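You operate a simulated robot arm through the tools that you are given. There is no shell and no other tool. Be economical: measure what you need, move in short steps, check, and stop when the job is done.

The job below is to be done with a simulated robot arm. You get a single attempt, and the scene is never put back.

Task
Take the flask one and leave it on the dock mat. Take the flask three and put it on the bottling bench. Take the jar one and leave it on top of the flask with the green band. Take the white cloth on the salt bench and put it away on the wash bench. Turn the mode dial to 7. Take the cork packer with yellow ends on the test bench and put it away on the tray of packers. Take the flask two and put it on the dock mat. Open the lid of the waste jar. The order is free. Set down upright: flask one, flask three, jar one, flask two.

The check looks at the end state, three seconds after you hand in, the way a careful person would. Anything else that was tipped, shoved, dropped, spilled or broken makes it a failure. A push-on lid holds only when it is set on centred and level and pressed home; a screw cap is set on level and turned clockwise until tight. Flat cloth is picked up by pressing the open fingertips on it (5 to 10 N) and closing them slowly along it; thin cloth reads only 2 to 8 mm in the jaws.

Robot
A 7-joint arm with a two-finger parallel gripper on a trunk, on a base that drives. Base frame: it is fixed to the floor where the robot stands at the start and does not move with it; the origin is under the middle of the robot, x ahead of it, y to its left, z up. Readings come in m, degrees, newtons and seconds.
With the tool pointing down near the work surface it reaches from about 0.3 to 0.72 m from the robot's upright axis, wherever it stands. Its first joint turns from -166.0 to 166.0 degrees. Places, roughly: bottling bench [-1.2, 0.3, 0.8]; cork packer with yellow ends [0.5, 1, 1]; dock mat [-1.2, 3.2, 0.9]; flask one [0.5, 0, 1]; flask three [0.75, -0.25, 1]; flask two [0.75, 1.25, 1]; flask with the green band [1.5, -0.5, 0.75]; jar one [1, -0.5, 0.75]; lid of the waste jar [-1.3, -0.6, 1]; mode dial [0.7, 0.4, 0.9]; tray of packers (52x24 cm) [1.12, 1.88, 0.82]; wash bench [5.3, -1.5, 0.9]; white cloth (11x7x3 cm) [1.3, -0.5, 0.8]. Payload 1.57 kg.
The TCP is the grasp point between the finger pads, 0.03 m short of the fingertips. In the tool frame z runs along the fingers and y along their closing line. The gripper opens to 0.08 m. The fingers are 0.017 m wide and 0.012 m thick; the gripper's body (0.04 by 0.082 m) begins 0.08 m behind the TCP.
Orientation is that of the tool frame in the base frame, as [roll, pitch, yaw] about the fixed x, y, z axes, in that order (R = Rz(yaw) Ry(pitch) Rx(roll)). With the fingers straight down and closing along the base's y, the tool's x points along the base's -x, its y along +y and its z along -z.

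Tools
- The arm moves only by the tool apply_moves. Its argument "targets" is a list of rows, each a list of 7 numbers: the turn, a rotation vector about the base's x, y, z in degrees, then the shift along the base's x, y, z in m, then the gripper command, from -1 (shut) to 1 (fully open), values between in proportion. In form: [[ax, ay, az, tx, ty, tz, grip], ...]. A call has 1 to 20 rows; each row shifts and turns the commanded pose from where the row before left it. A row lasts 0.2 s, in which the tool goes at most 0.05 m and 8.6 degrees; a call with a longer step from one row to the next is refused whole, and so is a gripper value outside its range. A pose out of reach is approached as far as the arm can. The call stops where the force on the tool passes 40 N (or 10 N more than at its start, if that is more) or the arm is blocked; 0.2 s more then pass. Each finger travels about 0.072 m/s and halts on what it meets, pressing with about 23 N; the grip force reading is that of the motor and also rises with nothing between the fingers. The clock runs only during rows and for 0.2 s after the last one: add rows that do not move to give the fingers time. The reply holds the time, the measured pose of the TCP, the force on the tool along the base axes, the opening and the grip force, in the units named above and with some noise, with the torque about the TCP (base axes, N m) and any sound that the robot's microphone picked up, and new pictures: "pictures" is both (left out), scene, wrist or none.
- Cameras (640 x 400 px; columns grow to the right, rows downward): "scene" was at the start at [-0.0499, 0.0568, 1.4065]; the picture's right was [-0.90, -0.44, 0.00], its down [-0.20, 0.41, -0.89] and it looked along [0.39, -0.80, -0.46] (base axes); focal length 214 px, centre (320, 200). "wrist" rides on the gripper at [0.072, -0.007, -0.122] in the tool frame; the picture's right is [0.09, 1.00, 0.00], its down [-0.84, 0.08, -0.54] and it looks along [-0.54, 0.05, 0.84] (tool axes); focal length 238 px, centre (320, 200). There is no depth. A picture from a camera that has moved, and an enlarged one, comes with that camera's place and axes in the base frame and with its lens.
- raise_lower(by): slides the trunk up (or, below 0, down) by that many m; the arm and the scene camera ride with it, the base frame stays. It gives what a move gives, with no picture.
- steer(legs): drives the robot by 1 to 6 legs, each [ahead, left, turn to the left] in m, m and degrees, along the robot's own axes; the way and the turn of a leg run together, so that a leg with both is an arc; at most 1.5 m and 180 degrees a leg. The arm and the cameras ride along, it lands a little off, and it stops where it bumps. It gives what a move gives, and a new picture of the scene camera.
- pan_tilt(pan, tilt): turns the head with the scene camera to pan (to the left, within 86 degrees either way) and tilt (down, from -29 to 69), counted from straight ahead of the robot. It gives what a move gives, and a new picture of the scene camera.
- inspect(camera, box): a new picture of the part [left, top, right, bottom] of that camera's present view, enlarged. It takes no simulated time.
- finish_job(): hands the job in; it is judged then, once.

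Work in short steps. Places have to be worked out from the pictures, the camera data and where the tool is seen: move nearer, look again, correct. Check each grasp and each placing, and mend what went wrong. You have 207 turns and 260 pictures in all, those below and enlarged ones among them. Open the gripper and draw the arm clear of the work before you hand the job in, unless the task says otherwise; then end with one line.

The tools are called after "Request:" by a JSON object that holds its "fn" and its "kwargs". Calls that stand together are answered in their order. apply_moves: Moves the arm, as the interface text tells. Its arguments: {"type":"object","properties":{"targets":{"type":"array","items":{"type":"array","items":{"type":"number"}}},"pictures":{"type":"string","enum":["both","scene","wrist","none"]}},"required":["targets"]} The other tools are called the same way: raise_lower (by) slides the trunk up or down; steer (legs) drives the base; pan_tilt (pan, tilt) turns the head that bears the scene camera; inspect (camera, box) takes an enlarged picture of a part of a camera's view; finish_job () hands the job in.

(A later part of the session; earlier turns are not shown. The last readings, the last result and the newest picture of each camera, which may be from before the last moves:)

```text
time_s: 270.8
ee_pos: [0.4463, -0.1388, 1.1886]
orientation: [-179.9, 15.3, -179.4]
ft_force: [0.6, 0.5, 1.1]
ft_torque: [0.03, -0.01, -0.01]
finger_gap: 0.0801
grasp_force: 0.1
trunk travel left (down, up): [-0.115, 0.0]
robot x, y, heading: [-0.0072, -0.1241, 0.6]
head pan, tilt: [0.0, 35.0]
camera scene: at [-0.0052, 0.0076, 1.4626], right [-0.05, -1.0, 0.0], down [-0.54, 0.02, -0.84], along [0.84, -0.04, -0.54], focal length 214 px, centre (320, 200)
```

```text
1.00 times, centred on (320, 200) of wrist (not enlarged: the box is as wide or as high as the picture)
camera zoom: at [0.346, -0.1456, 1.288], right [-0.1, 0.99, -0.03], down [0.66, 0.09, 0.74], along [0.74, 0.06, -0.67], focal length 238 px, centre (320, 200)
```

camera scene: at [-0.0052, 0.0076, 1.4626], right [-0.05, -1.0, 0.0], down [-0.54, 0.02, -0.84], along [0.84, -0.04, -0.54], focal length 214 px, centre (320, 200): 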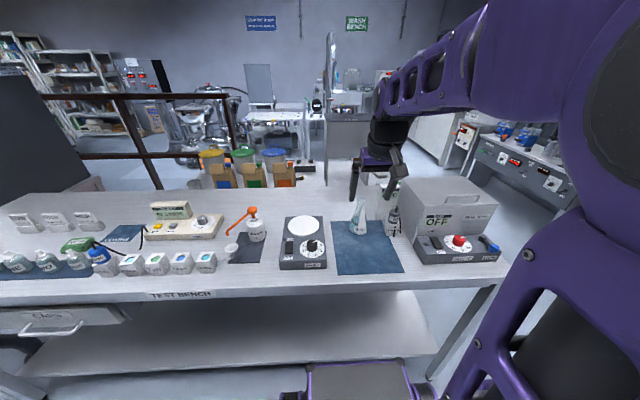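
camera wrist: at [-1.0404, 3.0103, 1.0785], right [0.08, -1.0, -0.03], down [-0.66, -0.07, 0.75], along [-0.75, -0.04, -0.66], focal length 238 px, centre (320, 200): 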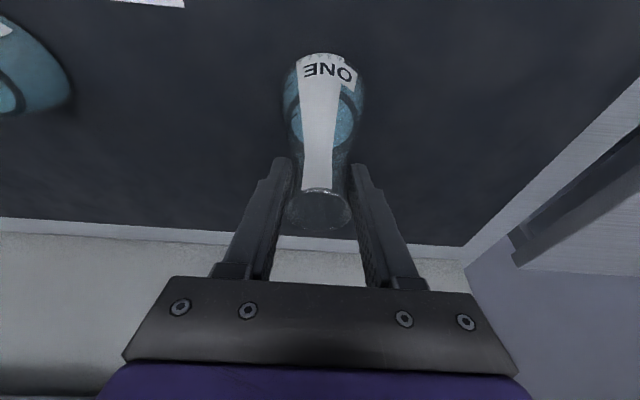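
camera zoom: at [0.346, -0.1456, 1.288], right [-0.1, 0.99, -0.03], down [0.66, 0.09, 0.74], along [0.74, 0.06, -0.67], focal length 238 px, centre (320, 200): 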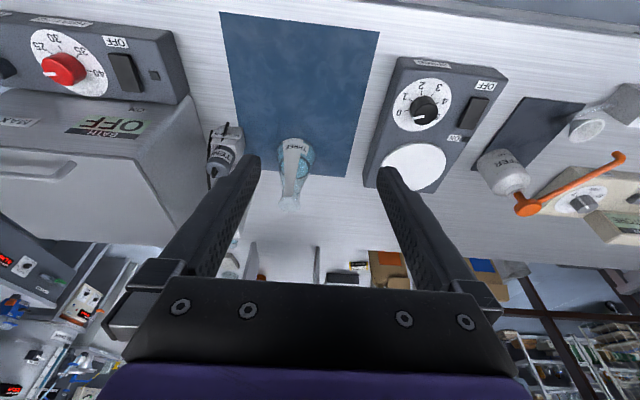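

Flask three's rim is at (0.634, -0.170). I come above it.

Request:
{"fn": "apply_moves", "kwargs": {"targets": [[0, 0, 0, 0.035, -0.008, -0.01, 0.6], [0, 0, 0, 0.035, -0.008, -0.015, 0.6], [0, 0, 0, 0.035, -0.008, -0.015, 0.6], [0, 0, 0, 0.035, -0.007, -0.02, 0.6], [0, 0, 0, 0.035, 0, -0.018, 0.6], [0, 0, 0, 0, 0, 0, 0.6]], "pictures": "wrist"}}

```text
time_s: 272.2
ee_pos: [0.6191, -0.1707, 1.1084]
orientation: [-179.9, 15.3, -179.5]
ft_force: [-0.1, 0.2, 0.3]
ft_torque: [-0.04, 0.02, -0.03]
finger_gap: 0.0636
grasp_force: 0.1
trunk travel left (down, up): [-0.115, 0.0]
robot x, y, heading: [-0.0042, -0.1257, 0.4]
head pan, tilt: [0.0, 35.0]
camera wrist: at [0.5196, -0.1769, 1.208], right [-0.1, 0.99, -0.03], down [0.66, 0.09, 0.74], along [0.74, 0.06, -0.67], focal length 238 px, centre (320, 200)
```

wrist: 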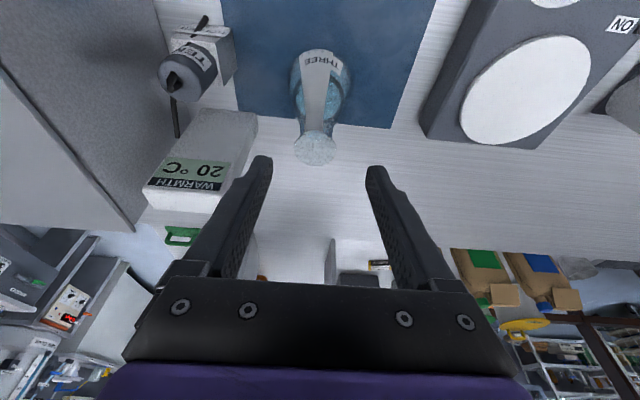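

Request:
{"fn": "apply_moves", "kwargs": {"targets": [[0, 0, 0, 0.008, -0.001, -0.03, 0.4], [0, 0, 0, 0.006, 0, -0.03, 0.4], [0, 0, 0, 0.006, 0, -0.024, 0.4], [0, 0, 0, 0, 0, 0, 0.4]], "pictures": "wrist"}}

```text
time_s: 273.2
ee_pos: [0.642, -0.1676, 1.0258]
orientation: [-179.8, 15.2, -179.4]
ft_force: [-0.2, 1.5, 0.4]
ft_torque: [-0.02, -0.01, 0.01]
finger_gap: 0.0564
grasp_force: 0.2
trunk travel left (down, up): [-0.115, 0.0]
robot x, y, heading: [-0.0032, -0.1293, 0.5]
head pan, tilt: [0.0, 35.0]
camera wrist: at [0.5422, -0.1748, 1.1241], right [-0.1, 0.99, -0.03], down [0.66, 0.09, 0.74], along [0.74, 0.06, -0.67], focal length 238 px, centre (320, 200)
```

wrist: 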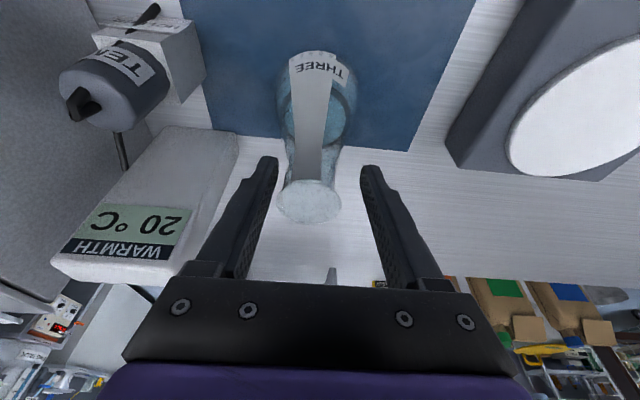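

Request:
{"fn": "apply_moves", "kwargs": {"targets": [[0, 0, 0, 0, -0.004, 0, 0.4], [0, 0, 0, 0, 0, 0, 0.1], [0, 0, 0, 0, 0, 0, -0.1], [0, 0, 0, 0, 0, 0, -0.3], [0, 0, 0, 0, 0, 0, -0.5], [0, 0, 0, 0, 0, 0, -0.6], [0, 0, 0, 0, 0, 0.01, -0.6], [0, 0, 0, 0, 0, 0.02, -0.6], [0, 0, 0, 0, 0, 0.03, -0.6], [0, 0, 0, -0.01, 0, 0.04, -0.6], [0, 0, 0, -0.02, 0, 0.03, -0.6], [0, 0, 0, -0.03, 0, 0.03, -0.6], [0, 0, 0, -0.03, 0, 0.01, -0.6], [0, 0, 0, -0.03, 0, 0, -0.6], [0, 0, 0, -0.04, 0, 0, -0.6], [0, 0, 0, -0.04, 0, 0, -0.6], [0, 0, 0, 0, 0, 0, -0.6]], "pictures": "wrist"}}

```text
time_s: 276.8
ee_pos: [0.4451, -0.1746, 1.195]
orientation: [-179.9, 15.2, -179.3]
ft_force: [0.5, 0.0, -3.0]
ft_torque: [0.01, 0.02, 0.01]
finger_gap: 0.0373
grasp_force: 22.9
trunk travel left (down, up): [-0.115, 0.0]
robot x, y, heading: [-0.0029, -0.1252, 0.0]
head pan, tilt: [0.0, 35.0]
camera wrist: at [0.3441, -0.1806, 1.2933], right [-0.1, 0.99, -0.03], down [0.66, 0.09, 0.74], along [0.74, 0.06, -0.67], focal length 238 px, centre (320, 200)
```

wrist: 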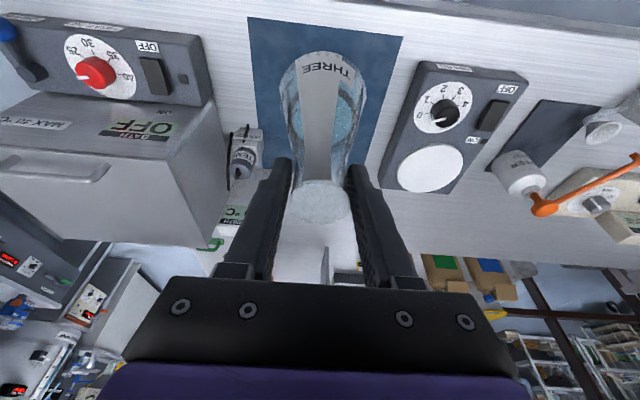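

Flask three is held. I back off, turn round and go to the bottling bench behind.

Request:
{"fn": "steer", "kwargs": {"legs": [[-0.32, 0, 0], [0, 0, 90], [0.42, 0, 0], [0, 0, 90]]}}

```text
time_s: 289.1
ee_pos: [-0.7777, 0.3546, 1.1952]
orientation: [-179.8, 15.3, 0.5]
ft_force: [0.2, 1.3, -1.2]
ft_torque: [0.03, 0.0, 0.0]
finger_gap: 0.0376
grasp_force: 22.8
trunk travel left (down, up): [-0.115, 0.0]
robot x, y, heading: [-0.331, 0.3085, -179.7]
head pan, tilt: [0.0, 35.0]
camera scene: at [-0.3278, 0.1703, 1.4629], right [0.06, 1.0, 0.0], down [0.54, -0.03, -0.84], along [-0.84, 0.05, -0.54], focal length 214 px, centre (320, 200)
```

scene: 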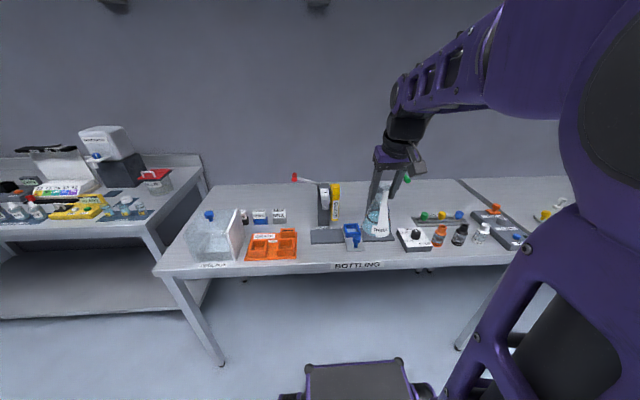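

I zoom in on the bottling bench to find free room, and on the waste jar.

Request:
{"fn": "inspect", "kwargs": {"camera": "scene", "box": [150, 170, 390, 290]}}

Request:
{"fn": "inspect", "kwargs": {"camera": "scene", "box": [60, 120, 220, 230]}}

Request:
{"fn": "inspect", "kwargs": {"camera": "wrist", "box": [0, 0, 640, 400]}}

```text
2.67 times, centred on (270, 230) of scene
camera zoom: at [-0.3278, 0.1703, 1.4629], right [0.06, 1.0, 0.0], down [0.54, -0.03, -0.84], along [-0.84, 0.05, -0.54], focal length 572 px, centre (453, 120)
```

zoom: 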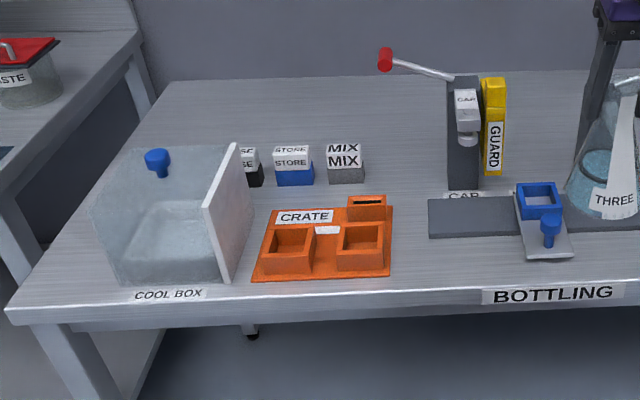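

```text
3.64 times, centred on (140, 175) of scene
camera zoom: at [-0.3278, 0.1703, 1.4629], right [0.06, 1.0, 0.0], down [0.54, -0.03, -0.84], along [-0.84, 0.05, -0.54], focal length 780 px, centre (974, 291)
```

zoom: 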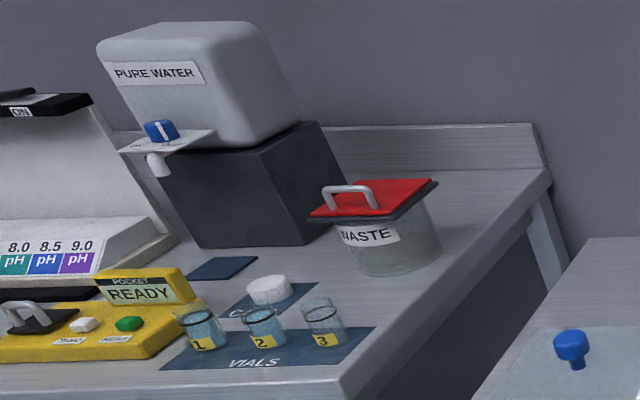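

```text
1.00 times, centred on (320, 200) of wrist (not enlarged: the box is as wide or as high as the picture)
camera zoom: at [-0.6738, 0.3623, 1.294], right [0.1, -0.99, -0.03], down [-0.66, -0.08, 0.74], along [-0.74, -0.05, -0.67], focal length 238 px, centre (320, 200)
```

zoom: 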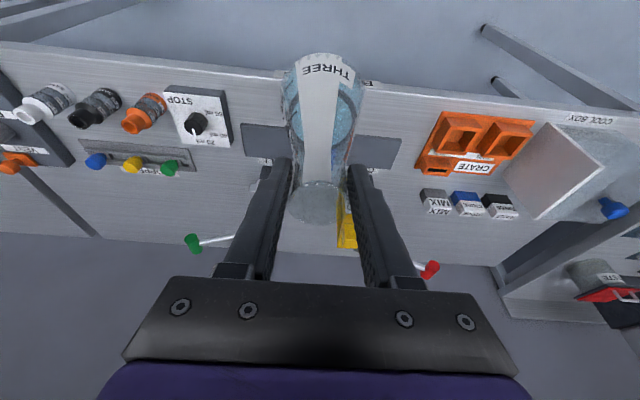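

The left half is crowded (the capper's red lever hangs over the gap). I look at the right half of the bench.

Request:
{"fn": "pan_tilt", "kwargs": {"pan": -35, "tilt": 38}}

```text
time_s: 290.1
ee_pos: [-0.777, 0.3535, 1.195]
orientation: [-179.9, 15.4, 0.5]
ft_force: [-0.5, 0.0, -2.5]
ft_torque: [-0.03, 0.01, -0.03]
finger_gap: 0.0371
grasp_force: 23.0
trunk travel left (down, up): [-0.115, 0.0]
robot x, y, heading: [-0.3292, 0.3047, -179.9]
head pan, tilt: [-35.0, 38.0]
camera scene: at [-0.3098, 0.2142, 1.4549], right [0.57, 0.82, 0.0], down [0.51, -0.35, -0.79], along [-0.65, 0.45, -0.62], focal length 214 px, centre (320, 200)
```

scene: 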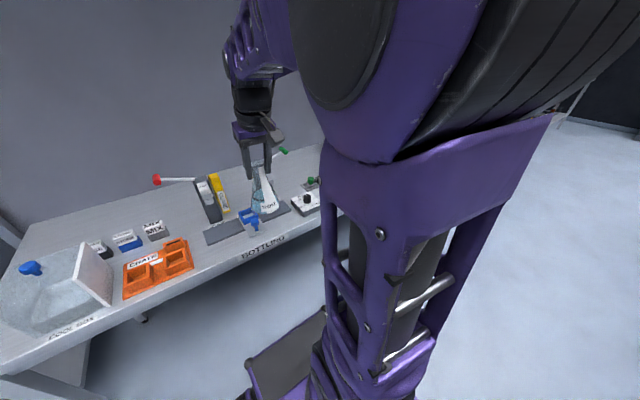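

The arm hides it; I drive 0.6 m along to y≈0.9 and look straight.

Request:
{"fn": "steer", "kwargs": {"legs": [[0, -0.6, 0]]}}

Request:
{"fn": "pan_tilt", "kwargs": {"pan": 0, "tilt": 40}}

Request:
{"fn": "inspect", "kwargs": {"camera": "wrist", "box": [0, 0, 640, 400]}}

```text
time_s: 296.1
ee_pos: [-0.7771, 0.9408, 1.195]
orientation: [-179.9, 15.3, 0.0]
ft_force: [-0.4, 0.1, -2.3]
ft_torque: [-0.02, 0.04, 0.01]
finger_gap: 0.0373
grasp_force: 22.4
trunk travel left (down, up): [-0.115, 0.0]
robot x, y, heading: [-0.3266, 0.8856, 179.7]
head pan, tilt: [-35.0, 38.0]
camera scene: at [-0.3114, 0.7974, 1.4549], right [0.58, 0.82, 0.0], down [0.5, -0.35, -0.79], along [-0.64, 0.45, -0.62], focal length 214 px, centre (320, 200)
```

scene: 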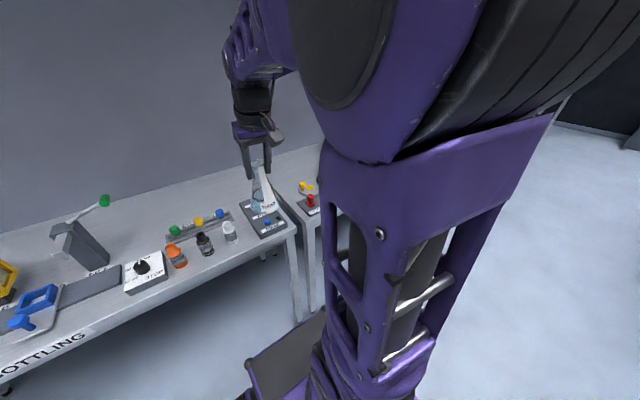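

```text
time_s: 297.2
ee_pos: [-0.7782, 0.9414, 1.1945]
orientation: [-179.9, 15.1, 0.0]
ft_force: [0.1, 1.1, -2.0]
ft_torque: [0.01, -0.04, -0.03]
finger_gap: 0.0375
grasp_force: 23.4
trunk travel left (down, up): [-0.115, 0.0]
robot x, y, heading: [-0.3319, 0.8881, 179.9]
head pan, tilt: [0.0, 40.0]
camera scene: at [-0.3259, 0.7563, 1.4532], right [0.1, 0.99, 0.0], down [0.63, -0.06, -0.78], along [-0.77, 0.08, -0.63], focal length 214 px, centre (320, 200)
```

scene: 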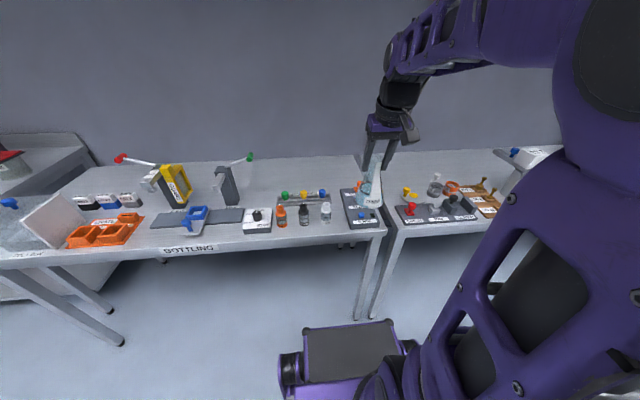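

```text
1.00 times, centred on (320, 200) of wrist (not enlarged: the box is as wide or as high as the picture)
camera zoom: at [-0.6749, 0.9481, 1.2928], right [0.09, -1.0, -0.03], down [-0.67, -0.08, 0.74], along [-0.74, -0.05, -0.67], focal length 238 px, centre (320, 200)
```

zoom: 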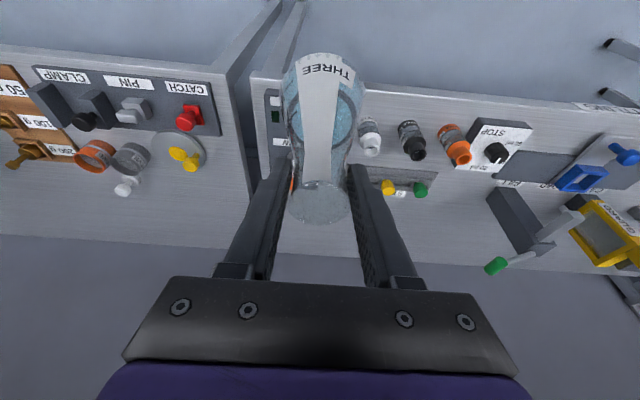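

Behind the small bottle rail, around (-1.18, 0.77), the bench is free. I drive closer, in line with that place.

Request:
{"fn": "steer", "kwargs": {"legs": [[0.11, 0.15, 0]]}}

Request:
{"fn": "inspect", "kwargs": {"camera": "wrist", "box": [0, 0, 640, 400]}}

```text
time_s: 299.2
ee_pos: [-0.8867, 0.7931, 1.1953]
orientation: [-180.0, 15.2, 0.1]
ft_force: [0.3, -0.3, -2.8]
ft_torque: [-0.01, -0.02, 0.0]
finger_gap: 0.0373
grasp_force: 22.9
trunk travel left (down, up): [-0.115, 0.0]
robot x, y, heading: [-0.4361, 0.7416, 179.9]
head pan, tilt: [0.0, 40.0]
camera scene: at [-0.4353, 0.6096, 1.4535], right [0.1, 0.99, 0.0], down [0.63, -0.06, -0.78], along [-0.77, 0.08, -0.63], focal length 214 px, centre (320, 200)
```

scene: 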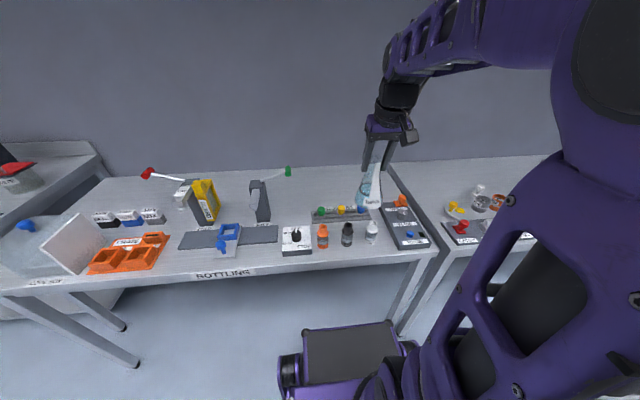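

```text
1.00 times, centred on (320, 200) of wrist (not enlarged: the box is as wide or as high as the picture)
camera zoom: at [-0.7841, 0.8007, 1.2936], right [0.09, -1.0, -0.03], down [-0.66, -0.08, 0.74], along [-0.74, -0.05, -0.67], focal length 238 px, centre (320, 200)
```

zoom: 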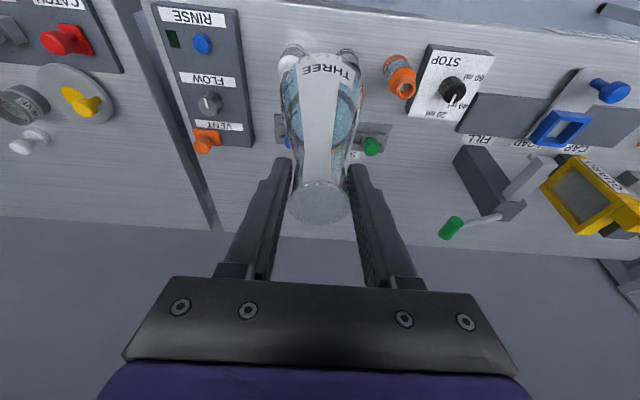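

Target spot (-1.175, 0.78). To stay within reach I go to x -1.10 first, lower to z 1.05, and then extend.

Request:
{"fn": "apply_moves", "kwargs": {"targets": [[0, 0, 0, -0.04, 0, 0, -0.6], [0, 0, 0, -0.04, 0, 0, -0.6], [0, 0, 0, -0.04, -0.003, -0.01, -0.6], [0, 0, 0, -0.04, -0.003, -0.02, -0.6], [0, 0, 0, -0.03, -0.003, -0.035, -0.6], [0, 0, 0, -0.02, -0.003, -0.04, -0.6], [0, 0, 0, -0.01, 0, -0.035, -0.6], [0, 0, 0, 0, 0, 0, -0.6]], "pictures": "both"}}

```text
time_s: 301.0
ee_pos: [-1.1055, 0.7838, 1.0576]
orientation: [-180.0, 15.2, 0.2]
ft_force: [-0.4, -0.7, -2.7]
ft_torque: [-0.01, -0.04, 0.01]
finger_gap: 0.0374
grasp_force: 23.1
trunk travel left (down, up): [-0.115, 0.0]
robot x, y, heading: [-0.4417, 0.7446, 180.1]
head pan, tilt: [0.0, 40.0]
camera scene: at [-0.4353, 0.6009, 1.4519], right [0.0, 1.0, 0.0], down [0.64, 0.0, -0.77], along [-0.77, 0.0, -0.64], focal length 214 px, centre (320, 200)
camera wrist: at [-1.0035, 0.7908, 1.1563], right [0.09, -1.0, -0.03], down [-0.67, -0.08, 0.74], along [-0.74, -0.05, -0.67], focal length 238 px, centre (320, 200)
```

scene: 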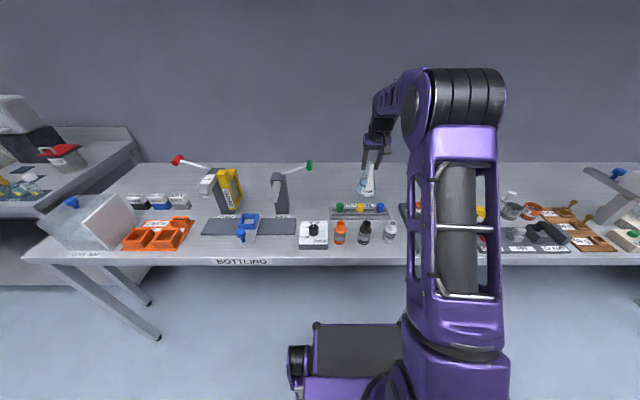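
wrist: 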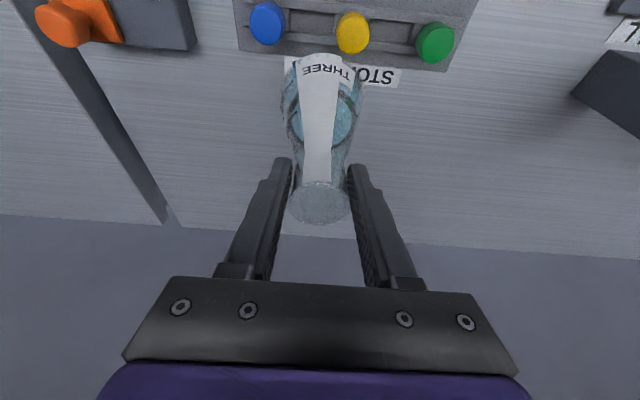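

Request:
{"fn": "apply_moves", "kwargs": {"targets": [[0, 0, 0, -0.025, 0, -0.01, -0.6], [0, 0, 0, -0.025, 0, -0.015, -0.6], [0, 0, 0, -0.022, 0, -0.02, -0.6], [0, 0, 0, 0, 0, -0.02, -0.6], [0, 0, 0, 0, 0, -0.015, -0.6], [0, 0, 0, 0, 0, 0, -0.6]], "pictures": "wrist"}}

```text
time_s: 302.4
ee_pos: [-1.1811, 0.7835, 0.9756]
orientation: [-179.9, 15.3, 0.2]
ft_force: [-0.8, 0.9, 3.0]
ft_torque: [-0.08, -0.01, 0.0]
finger_gap: 0.0371
grasp_force: 23.8
trunk travel left (down, up): [-0.115, 0.0]
robot x, y, heading: [-0.4397, 0.7428, 180.1]
head pan, tilt: [0.0, 40.0]
camera wrist: at [-1.0775, 0.7912, 1.0747], right [0.09, -1.0, -0.03], down [-0.66, -0.08, 0.74], along [-0.74, -0.05, -0.67], focal length 238 px, centre (320, 200)
```

wrist: 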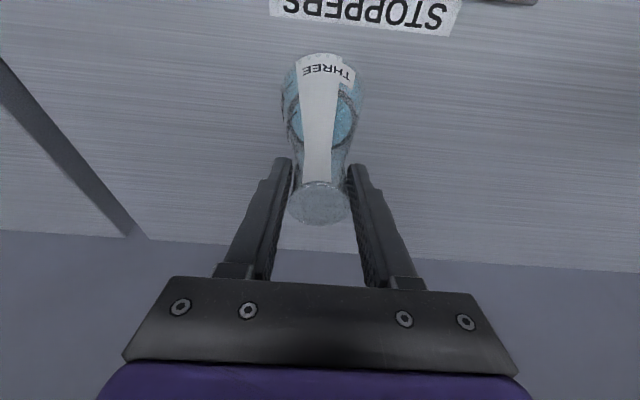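

It is touching (force turned to +3 N). I press 2 mm, then release and withdraw.

Request:
{"fn": "apply_moves", "kwargs": {"targets": [[0, 0, 0, 0, 0, -0.002, -0.6], [0, 0, 0, 0, 0, 0, -0.6]], "pictures": "none"}}

```text
time_s: 303.0
ee_pos: [-1.1792, 0.7841, 0.9751]
orientation: [-179.9, 15.6, 0.1]
ft_force: [-3.1, 3.7, 14.0]
ft_torque: [-0.01, 0.08, -0.01]
finger_gap: 0.0375
grasp_force: 23.2
trunk travel left (down, up): [-0.115, 0.0]
robot x, y, heading: [-0.4396, 0.7421, 180.0]
head pan, tilt: [0.0, 40.0]
```

Request:
{"fn": "apply_moves", "kwargs": {"targets": [[0, 0, 0, 0, 0, 0.002, -0.6], [0, 0, 0, 0, 0, 0, 0.1], [0, 0, 0, 0, 0, 0, 0.4], [0, 0, 0, 0, 0, 0, 0.6], [0, 0, 0, 0, 0, 0, 0.6], [0, 0, 0, 0.01, 0, 0.035, 0.6], [0, 0, 0, 0.015, 0, 0.039, 0.6], [0, 0, 0, 0.025, 0, 0.035, 0.6], [0, 0, 0, 0.04, 0, 0.03, 0.6], [0, 0, 0, 0.04, 0, 0.03, 1], [0, 0, 0, 0.045, 0, 0.02, 1], [0, 0, 0, 0.045, -0.01, 0.01, 1], [0, 0, 0, 0.045, -0.02, 0.01, 1], [0, 0, 0, 0.02, -0.02, 0.01, 1]], "pictures": "scene"}}

Request:
{"fn": "inspect", "kwargs": {"camera": "scene", "box": [290, 150, 450, 250]}}

```text
refused: row 13 steps farther than a row can; nothing moved
```

```text
4.00 times, centred on (370, 200) of scene
camera zoom: at [-0.4339, 0.6011, 1.4521], right [0.0, 1.0, 0.0], down [0.64, 0.0, -0.77], along [-0.77, 0.0, -0.64], focal length 858 px, centre (120, 200)
```

zoom: 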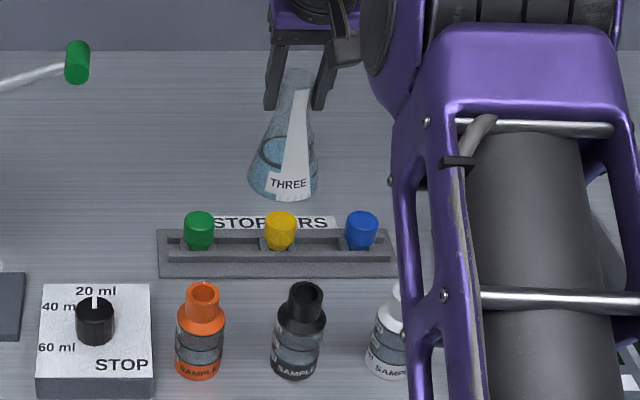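

Request:
{"fn": "apply_moves", "kwargs": {"targets": [[0, 0, 0, 0, 0, 0.002, -0.6], [0, 0, 0, 0, 0, 0, 0.1], [0, 0, 0, 0, 0, 0, 0.4], [0, 0, 0, 0, 0, 0, 0.6], [0, 0, 0, 0, 0, 0, 0.6], [0, 0, 0, 0.01, 0, 0.035, 0.6], [0, 0, 0, 0.015, 0, 0.039, 0.6], [0, 0, 0, 0.025, 0, 0.035, 0.6], [0, 0, 0, 0.035, 0, 0.03, 0.6], [0, 0, 0, 0.04, 0, 0.025, 1], [0, 0, 0, 0.045, 0, 0.015, 1], [0, 0, 0, 0.04, -0.01, 0.01, 1], [0, 0, 0, 0.04, -0.02, 0.01, 1], [0, 0, 0, 0.02, -0.02, 0.01, 1]], "pictures": "scene"}}

Request:
{"fn": "inspect", "kwargs": {"camera": "scene", "box": [290, 150, 450, 250]}}

```text
time_s: 306.0
ee_pos: [-0.9128, 0.7325, 1.1821]
orientation: [-179.9, 15.3, 0.1]
ft_force: [-0.2, 0.1, -0.2]
ft_torque: [-0.01, -0.01, -0.01]
finger_gap: 0.0799
grasp_force: 0.1
trunk travel left (down, up): [-0.115, 0.0]
robot x, y, heading: [-0.4433, 0.7423, 180.0]
head pan, tilt: [0.0, 40.0]
camera scene: at [-0.4348, 0.6009, 1.4519], right [0.0, 1.0, 0.0], down [0.64, 0.0, -0.77], along [-0.77, 0.0, -0.64], focal length 214 px, centre (320, 200)
```

scene: 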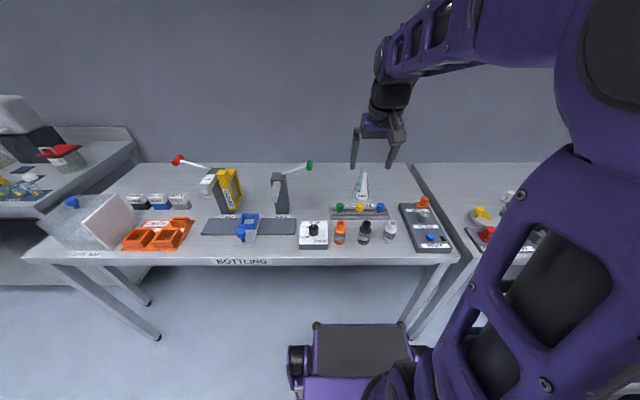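

```text
4.00 times, centred on (370, 200) of scene
camera zoom: at [-0.4348, 0.6009, 1.4519], right [0.0, 1.0, 0.0], down [0.64, 0.0, -0.77], along [-0.77, 0.0, -0.64], focal length 858 px, centre (120, 200)
```

zoom: 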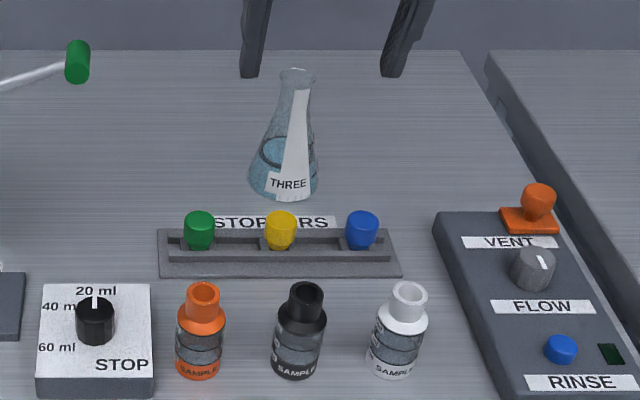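

Flask three stands on the bottling bench. Next the waste jar on the sample bench: I back off and slide along toward y≈-0.6.

Request:
{"fn": "steer", "kwargs": {"legs": [[-0.08, 0, 0], [0, 1.25, 0]]}}

Request:
{"fn": "inspect", "kwargs": {"camera": "scene", "box": [200, 100, 440, 250]}}

Request:
{"fn": "inspect", "kwargs": {"camera": "wrist", "box": [0, 0, 640, 400]}}

```text
time_s: 319.3
ee_pos: [-0.8348, -0.5516, 1.1836]
orientation: [-179.9, 15.1, -0.2]
ft_force: [0.3, -0.3, 0.0]
ft_torque: [0.01, 0.0, 0.0]
finger_gap: 0.0799
grasp_force: 0.0
trunk travel left (down, up): [-0.115, 0.0]
robot x, y, heading: [-0.36, -0.5425, 179.5]
head pan, tilt: [0.0, 40.0]
camera scene: at [-0.358, -0.6843, 1.4519], right [0.01, 1.0, 0.0], down [0.64, 0.0, -0.77], along [-0.77, 0.0, -0.64], focal length 214 px, centre (320, 200)
```

scene: 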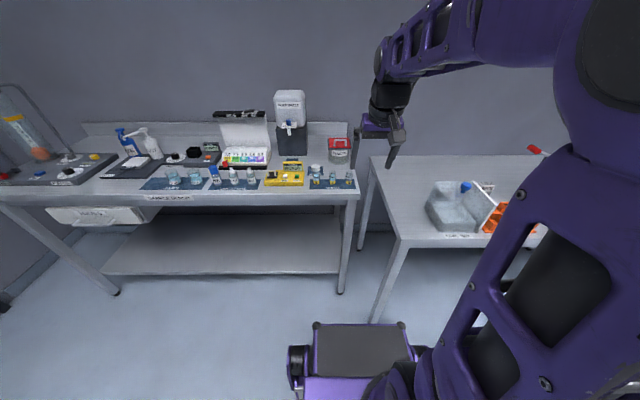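

```text
2.67 times, centred on (320, 175) of scene
camera zoom: at [-0.358, -0.6843, 1.4519], right [0.01, 1.0, 0.0], down [0.64, 0.0, -0.77], along [-0.77, 0.0, -0.64], focal length 572 px, centre (320, 267)
```

zoom: 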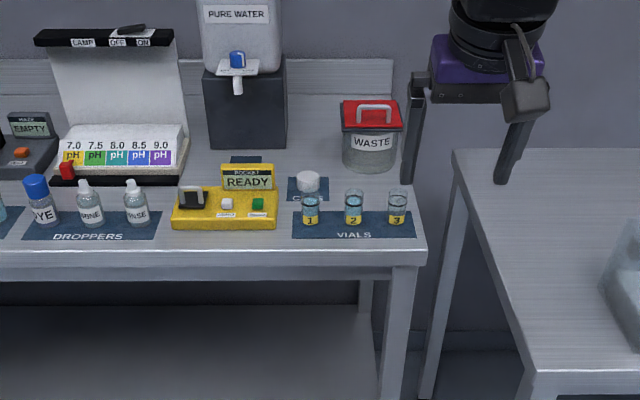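

```text
1.00 times, centred on (320, 200) of wrist (not enlarged: the box is as wide or as high as the picture)
camera zoom: at [-0.7318, -0.5436, 1.2809], right [0.09, -1.0, -0.03], down [-0.67, -0.08, 0.74], along [-0.74, -0.05, -0.67], focal length 238 px, centre (320, 200)
```

zoom: 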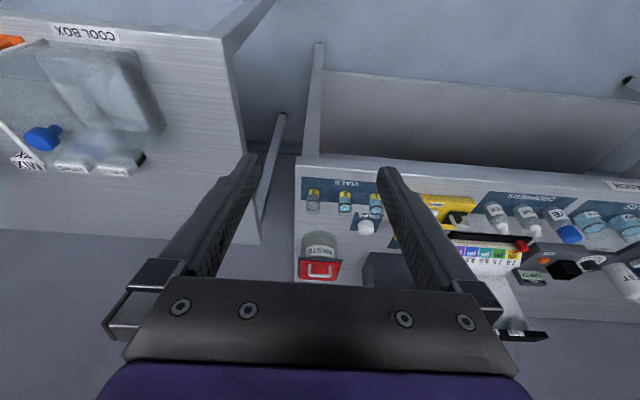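

The lid (red, with a bar handle) is at about (-1.33, -0.59, 0.99). I move left first to clear the bottling bench's leg, then ahead.

Request:
{"fn": "steer", "kwargs": {"legs": [[0, 0.21, 0.5], [0.2, 0, 0]]}}

Request:
{"fn": "inspect", "kwargs": {"camera": "scene", "box": [300, 100, 460, 200]}}

Request:
{"fn": "inspect", "kwargs": {"camera": "wrist", "box": [160, 130, 420, 290]}}

```text
time_s: 323.1
ee_pos: [-1.0324, -0.7712, 1.1817]
orientation: [-179.9, 15.2, 0.7]
ft_force: [-0.2, -0.2, -0.4]
ft_torque: [-0.01, -0.01, -0.02]
finger_gap: 0.0803
grasp_force: 0.0
trunk travel left (down, up): [-0.115, 0.0]
robot x, y, heading: [-0.5592, -0.7607, -179.3]
head pan, tilt: [0.0, 40.0]
camera scene: at [-0.5533, -0.8981, 1.4519], right [-0.01, 1.0, 0.0], down [0.64, 0.01, -0.77], along [-0.77, -0.01, -0.64], focal length 214 px, centre (320, 200)
```

scene: 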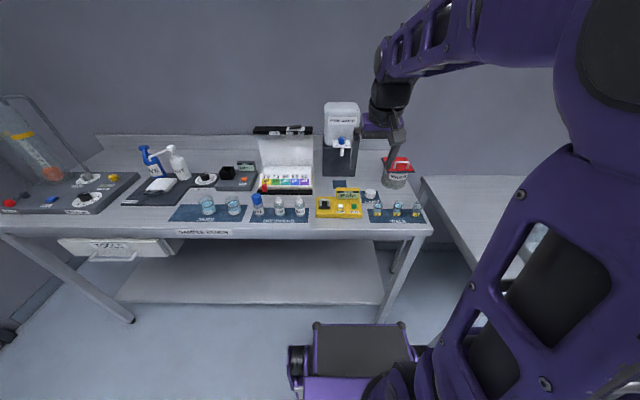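

```text
4.00 times, centred on (380, 150) of scene
camera zoom: at [-0.5533, -0.8981, 1.4519], right [-0.01, 1.0, 0.0], down [0.64, 0.01, -0.77], along [-0.77, -0.01, -0.64], focal length 858 px, centre (80, 400)
```

zoom: 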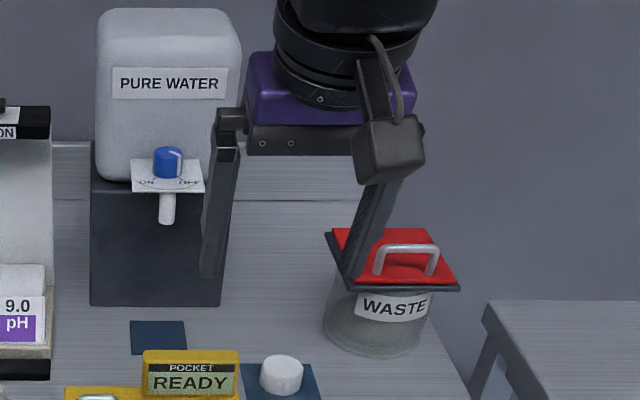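

```text
2.46 times, centred on (290, 210) of wrist
camera zoom: at [-0.9293, -0.7633, 1.2809], right [0.1, -0.99, -0.03], down [-0.66, -0.09, 0.74], along [-0.74, -0.06, -0.67], focal length 587 px, centre (394, 175)
```

zoom: 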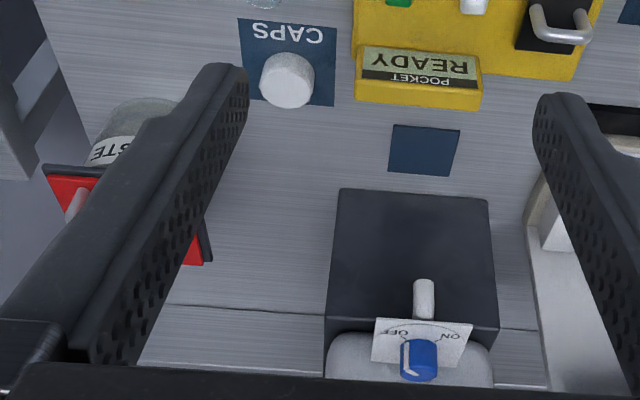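

The lid seems hinged at the back with its handle at the front. I shift the tool in line with the jar for a close view.

Request:
{"fn": "apply_moves", "kwargs": {"targets": [[0, 0, 0, 0, 0.045, 0, 0], [0, 0, 0, 0, 0.045, 0, 0], [0, 0, 0, 0, 0.045, 0, 0], [0, 0, 0, 0, 0.045, 0, 0]], "pictures": "both"}}

Request:
{"fn": "inspect", "kwargs": {"camera": "wrist", "box": [240, 130, 400, 270]}}

Request:
{"fn": "inspect", "kwargs": {"camera": "scene", "box": [350, 130, 450, 210]}}

```text
time_s: 324.1
ee_pos: [-1.031, -0.5898, 1.1806]
orientation: [-179.9, 15.2, 0.7]
ft_force: [-0.1, -0.6, 0.2]
ft_torque: [-0.02, 0.01, -0.02]
finger_gap: 0.04
grasp_force: 0.0
trunk travel left (down, up): [-0.115, 0.0]
robot x, y, heading: [-0.5621, -0.7554, -179.4]
head pan, tilt: [0.0, 40.0]
camera scene: at [-0.5533, -0.8981, 1.4519], right [-0.01, 1.0, 0.0], down [0.64, 0.01, -0.77], along [-0.77, -0.01, -0.64], focal length 214 px, centre (320, 200)
camera wrist: at [-0.9279, -0.5809, 1.2798], right [0.1, -0.99, -0.03], down [-0.66, -0.09, 0.74], along [-0.74, -0.06, -0.67], focal length 238 px, centre (320, 200)
```

scene: 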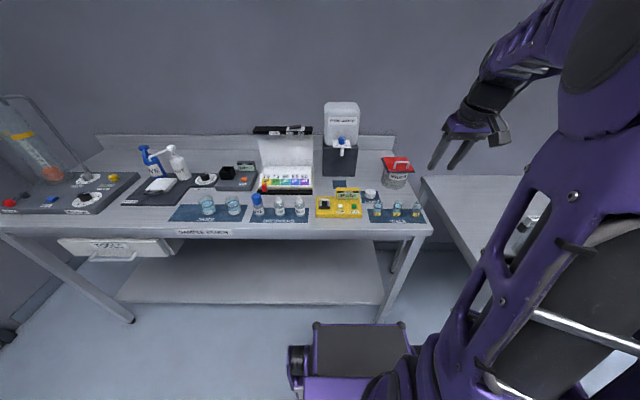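
wrist: 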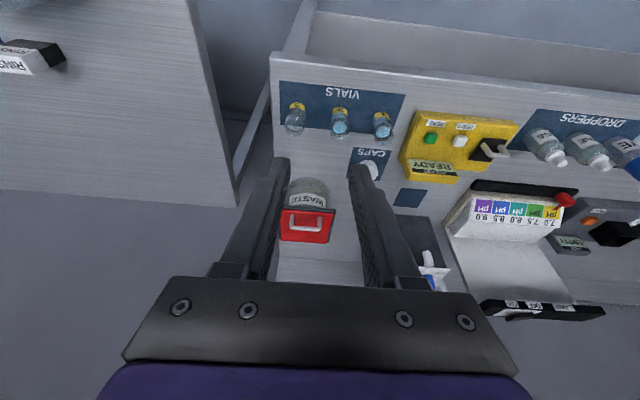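

```text
2.86 times, centred on (320, 200) of wrist
camera zoom: at [-0.9279, -0.5809, 1.2798], right [0.1, -0.99, -0.03], down [-0.66, -0.09, 0.74], along [-0.74, -0.06, -0.67], focal length 681 px, centre (320, 200)
```

zoom: 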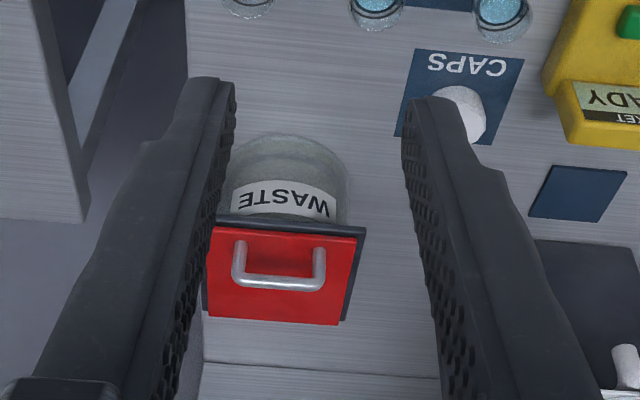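

```text
5.00 times, centred on (400, 170) of scene
camera zoom: at [-0.5533, -0.8981, 1.4519], right [-0.01, 1.0, 0.0], down [0.64, 0.01, -0.77], along [-0.77, -0.01, -0.64], focal length 1072 px, centre (-80, 350)
```

zoom: 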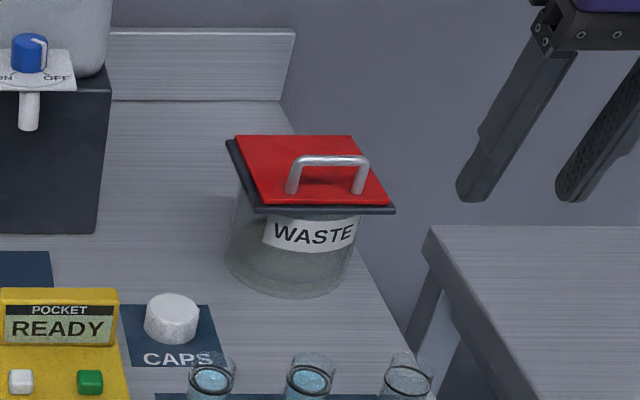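

Triangulating, the handle bar is at (-1.304, -0.587, 1.02), the lid spans x -1.283…-1.395 with its hinge at the back. I drive 0.12 m closer so the arc stays in reach.

Request:
{"fn": "steer", "kwargs": {"legs": [[0.12, 0, -0.6]]}}

Request:
{"fn": "apply_moves", "kwargs": {"targets": [[0, 0, 0, -0.02, 0, -0.02, 1], [0, 0, 0, -0.03, 0, -0.03, 1], [0, 0, 0, -0.03, 0, -0.03, 1], [0, 0, 0, 0, 0, 0, 1]], "pictures": "both"}}

```text
time_s: 325.3
ee_pos: [-1.1458, -0.586, 1.1804]
orientation: [-179.8, 15.2, 0.2]
ft_force: [0.1, 0.1, -0.2]
ft_torque: [-0.02, 0.01, 0.01]
finger_gap: 0.0399
grasp_force: 0.1
trunk travel left (down, up): [-0.115, 0.0]
robot x, y, heading: [-0.6788, -0.7573, -180.1]
head pan, tilt: [0.0, 40.0]
camera scene: at [-0.6719, -0.8987, 1.4519], right [0.0, 1.0, 0.0], down [0.64, 0.0, -0.77], along [-0.77, 0.0, -0.64], focal length 214 px, centre (320, 200)
```

scene: 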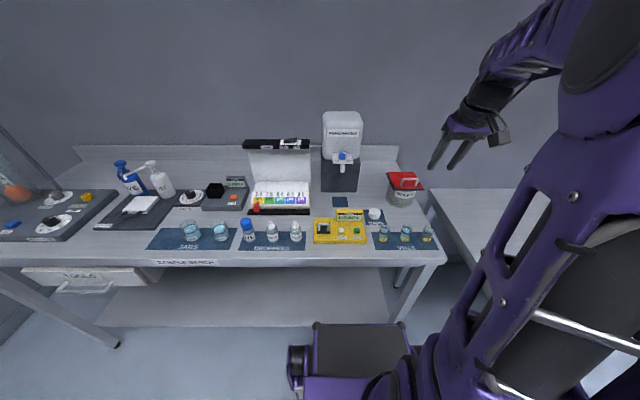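

```text
time_s: 326.3
ee_pos: [-1.2274, -0.5854, 1.1033]
orientation: [-180.0, 15.1, 0.1]
ft_force: [-0.2, 0.7, -0.9]
ft_torque: [0.03, -0.02, 0.01]
finger_gap: 0.0802
grasp_force: 0.0
trunk travel left (down, up): [-0.115, 0.0]
robot x, y, heading: [-0.6778, -0.7583, -179.8]
head pan, tilt: [0.0, 40.0]
camera scene: at [-0.6722, -0.8987, 1.4519], right [0.0, 1.0, 0.0], down [0.64, 0.0, -0.77], along [-0.77, 0.0, -0.64], focal length 214 px, centre (320, 200)
camera wrist: at [-1.1258, -0.5777, 1.2019], right [0.09, -1.0, -0.03], down [-0.66, -0.08, 0.74], along [-0.74, -0.05, -0.67], focal length 238 px, centre (320, 200)
```

scene: 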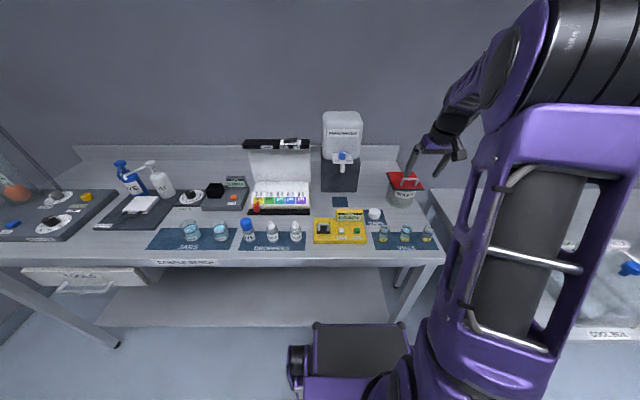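
wrist: 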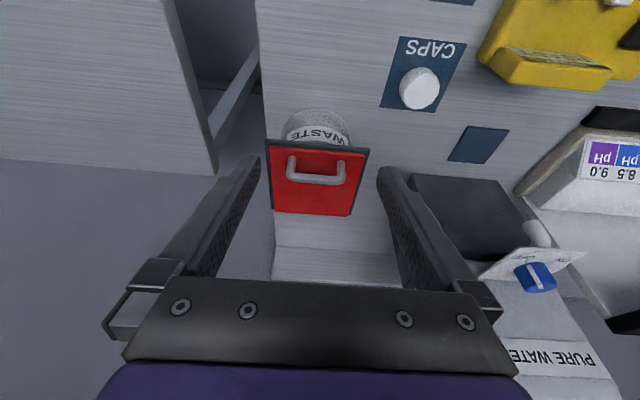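

Request:
{"fn": "apply_moves", "kwargs": {"targets": [[0, 0, 0, -0.03, 0.001, -0.015, 1], [0, 0, 0, -0.03, 0, -0.02, 1], [0, 0, 0, 0, 0, 0, 1]], "pictures": "wrist"}}

Request:
{"fn": "inspect", "kwargs": {"camera": "scene", "box": [370, 130, 470, 210]}}

```text
time_s: 327.1
ee_pos: [-1.2874, -0.5836, 1.0678]
orientation: [-179.9, 15.2, 0.2]
ft_force: [-0.3, -0.1, 0.7]
ft_torque: [-0.01, 0.01, 0.02]
finger_gap: 0.0795
grasp_force: 0.1
trunk travel left (down, up): [-0.115, 0.0]
robot x, y, heading: [-0.6798, -0.7587, -179.8]
head pan, tilt: [0.0, 40.0]
camera wrist: at [-1.1845, -0.576, 1.1658], right [0.09, -1.0, -0.03], down [-0.67, -0.08, 0.74], along [-0.74, -0.05, -0.67], focal length 238 px, centre (320, 200)
```

wrist: 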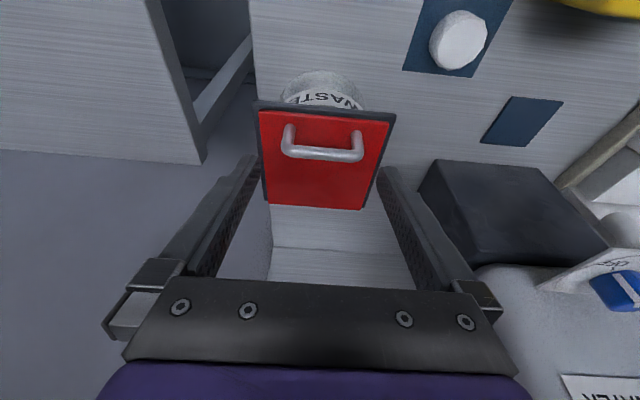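

```text
5.00 times, centred on (420, 170) of scene
camera zoom: at [-0.6721, -0.8987, 1.4519], right [0.0, 1.0, 0.0], down [0.64, 0.0, -0.77], along [-0.77, 0.0, -0.64], focal length 1072 px, centre (-180, 350)
```

zoom: 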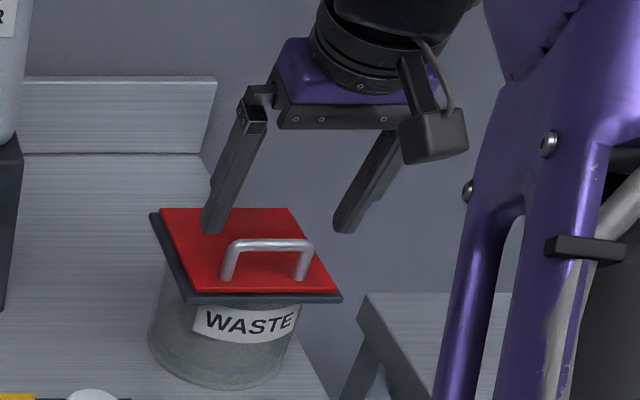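

Request:
{"fn": "apply_moves", "kwargs": {"targets": [[0, 0, 0, 0.003, -0.003, -0.012, 1], [0, 0, 0, 0, 0, -0.01, 1], [0, 0, 0, 0, 0, -0.006, 1], [0, 0, 0, 0, 0, 0, 1]], "pictures": "wrist"}}

Request:
{"fn": "inspect", "kwargs": {"camera": "scene", "box": [370, 130, 470, 210]}}

```text
time_s: 328.1
ee_pos: [-1.2828, -0.5901, 1.0387]
orientation: [-179.9, 15.2, 0.2]
ft_force: [-1.0, 0.9, 0.5]
ft_torque: [0.01, 0.02, 0.01]
finger_gap: 0.08
grasp_force: 0.1
trunk travel left (down, up): [-0.115, 0.0]
robot x, y, heading: [-0.6773, -0.7579, -180.2]
head pan, tilt: [0.0, 40.0]
camera wrist: at [-1.1804, -0.582, 1.1375], right [0.09, -1.0, -0.03], down [-0.66, -0.08, 0.74], along [-0.74, -0.05, -0.67], focal length 238 px, centre (320, 200)
```

wrist: 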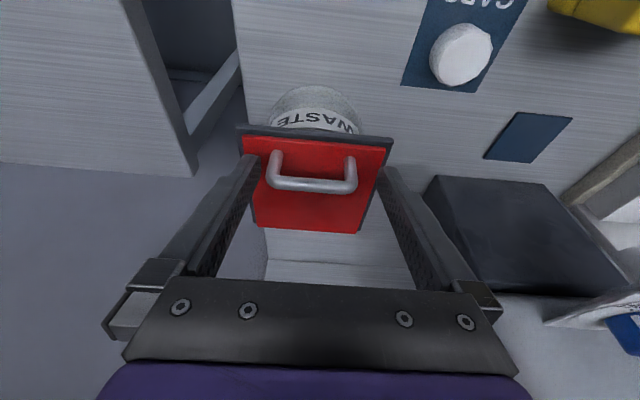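

```text
5.00 times, centred on (420, 170) of scene
camera zoom: at [-0.672, -0.8987, 1.4519], right [0.0, 1.0, 0.0], down [0.64, 0.0, -0.77], along [-0.77, 0.0, -0.64], focal length 1072 px, centre (-180, 350)
```

zoom: 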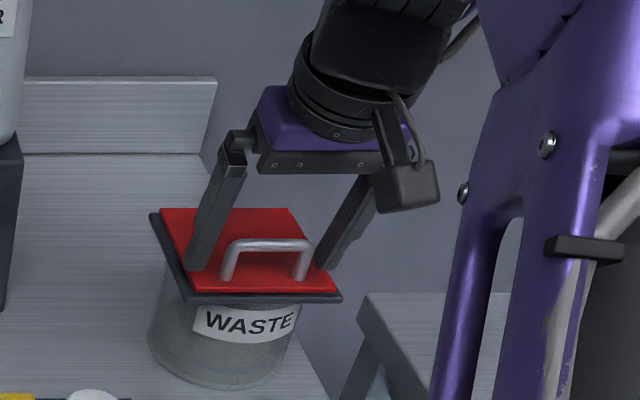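

Request:
{"fn": "apply_moves", "kwargs": {"targets": [[0, 0, 0, 0, 0.004, -0.004, 1], [0, 0, 0, 0, 0, -0.003, 1], [0, 0, 0, 0, 0, -0.003, 1], [0, 0, 0, 0, 0, 0, 1]], "pictures": "none"}}

Request:
{"fn": "inspect", "kwargs": {"camera": "scene", "box": [370, 130, 470, 210]}}

```text
time_s: 329.1
ee_pos: [-1.2834, -0.5844, 1.0305]
orientation: [-179.9, 15.7, 0.3]
ft_force: [-1.6, -2.5, 20.7]
ft_torque: [-0.88, 0.07, -0.04]
finger_gap: 0.0801
grasp_force: 0.1
trunk travel left (down, up): [-0.115, 0.0]
robot x, y, heading: [-0.6779, -0.7567, -180.0]
head pan, tilt: [0.0, 40.0]
```

```text
5.00 times, centred on (420, 170) of scene
camera zoom: at [-0.6705, -0.8993, 1.4521], right [0.0, 1.0, 0.0], down [0.64, 0.0, -0.77], along [-0.77, 0.0, -0.64], focal length 1072 px, centre (-180, 350)
```

zoom: 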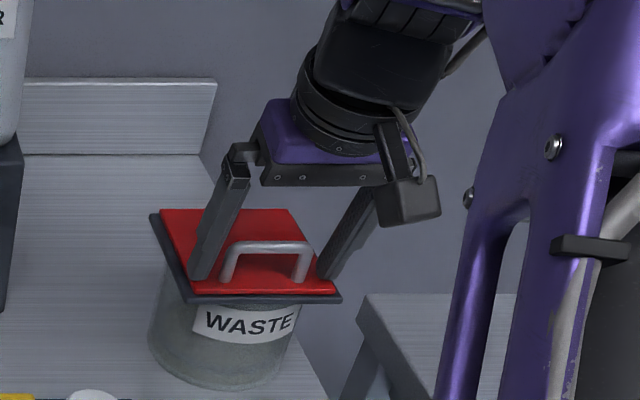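

Tips touch the lid on either side of the handle. I rise 5 mm and close on the handle.

Request:
{"fn": "apply_moves", "kwargs": {"targets": [[0, 0, 0, 0, 0, 0.006, 1], [0, 0, 0, 0, 0, 0, 0.8], [0, 0, 0, 0, 0, 0, 0.6], [0, 0, 0, 0, 0, 0, 0.5], [0, 0, 0, 0, 0, 0, 0.4], [0, 0, 0, 0, 0, 0, 0.4]], "pictures": "wrist"}}

```text
time_s: 330.5
ee_pos: [-1.2827, -0.5846, 1.0327]
orientation: [-179.9, 15.2, 0.2]
ft_force: [3.7, -3.5, -4.9]
ft_torque: [-0.03, -0.58, 0.09]
finger_gap: 0.0602
grasp_force: 45.2
trunk travel left (down, up): [-0.115, 0.0]
robot x, y, heading: [-0.6779, -0.7595, -179.9]
head pan, tilt: [0.0, 40.0]
camera wrist: at [-1.18, -0.5769, 1.1316], right [0.09, -1.0, -0.02], down [-0.67, -0.08, 0.74], along [-0.74, -0.05, -0.67], focal length 238 px, centre (320, 200)
```

wrist: 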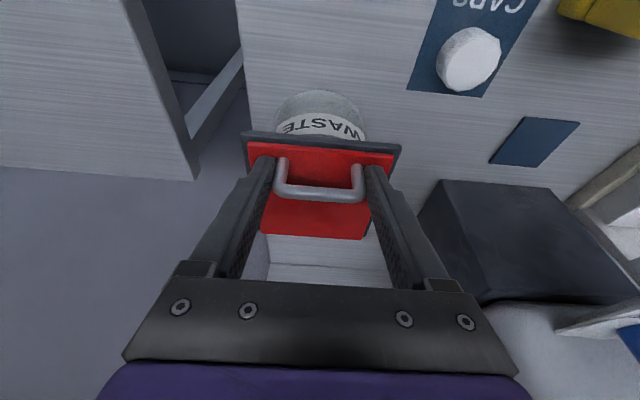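

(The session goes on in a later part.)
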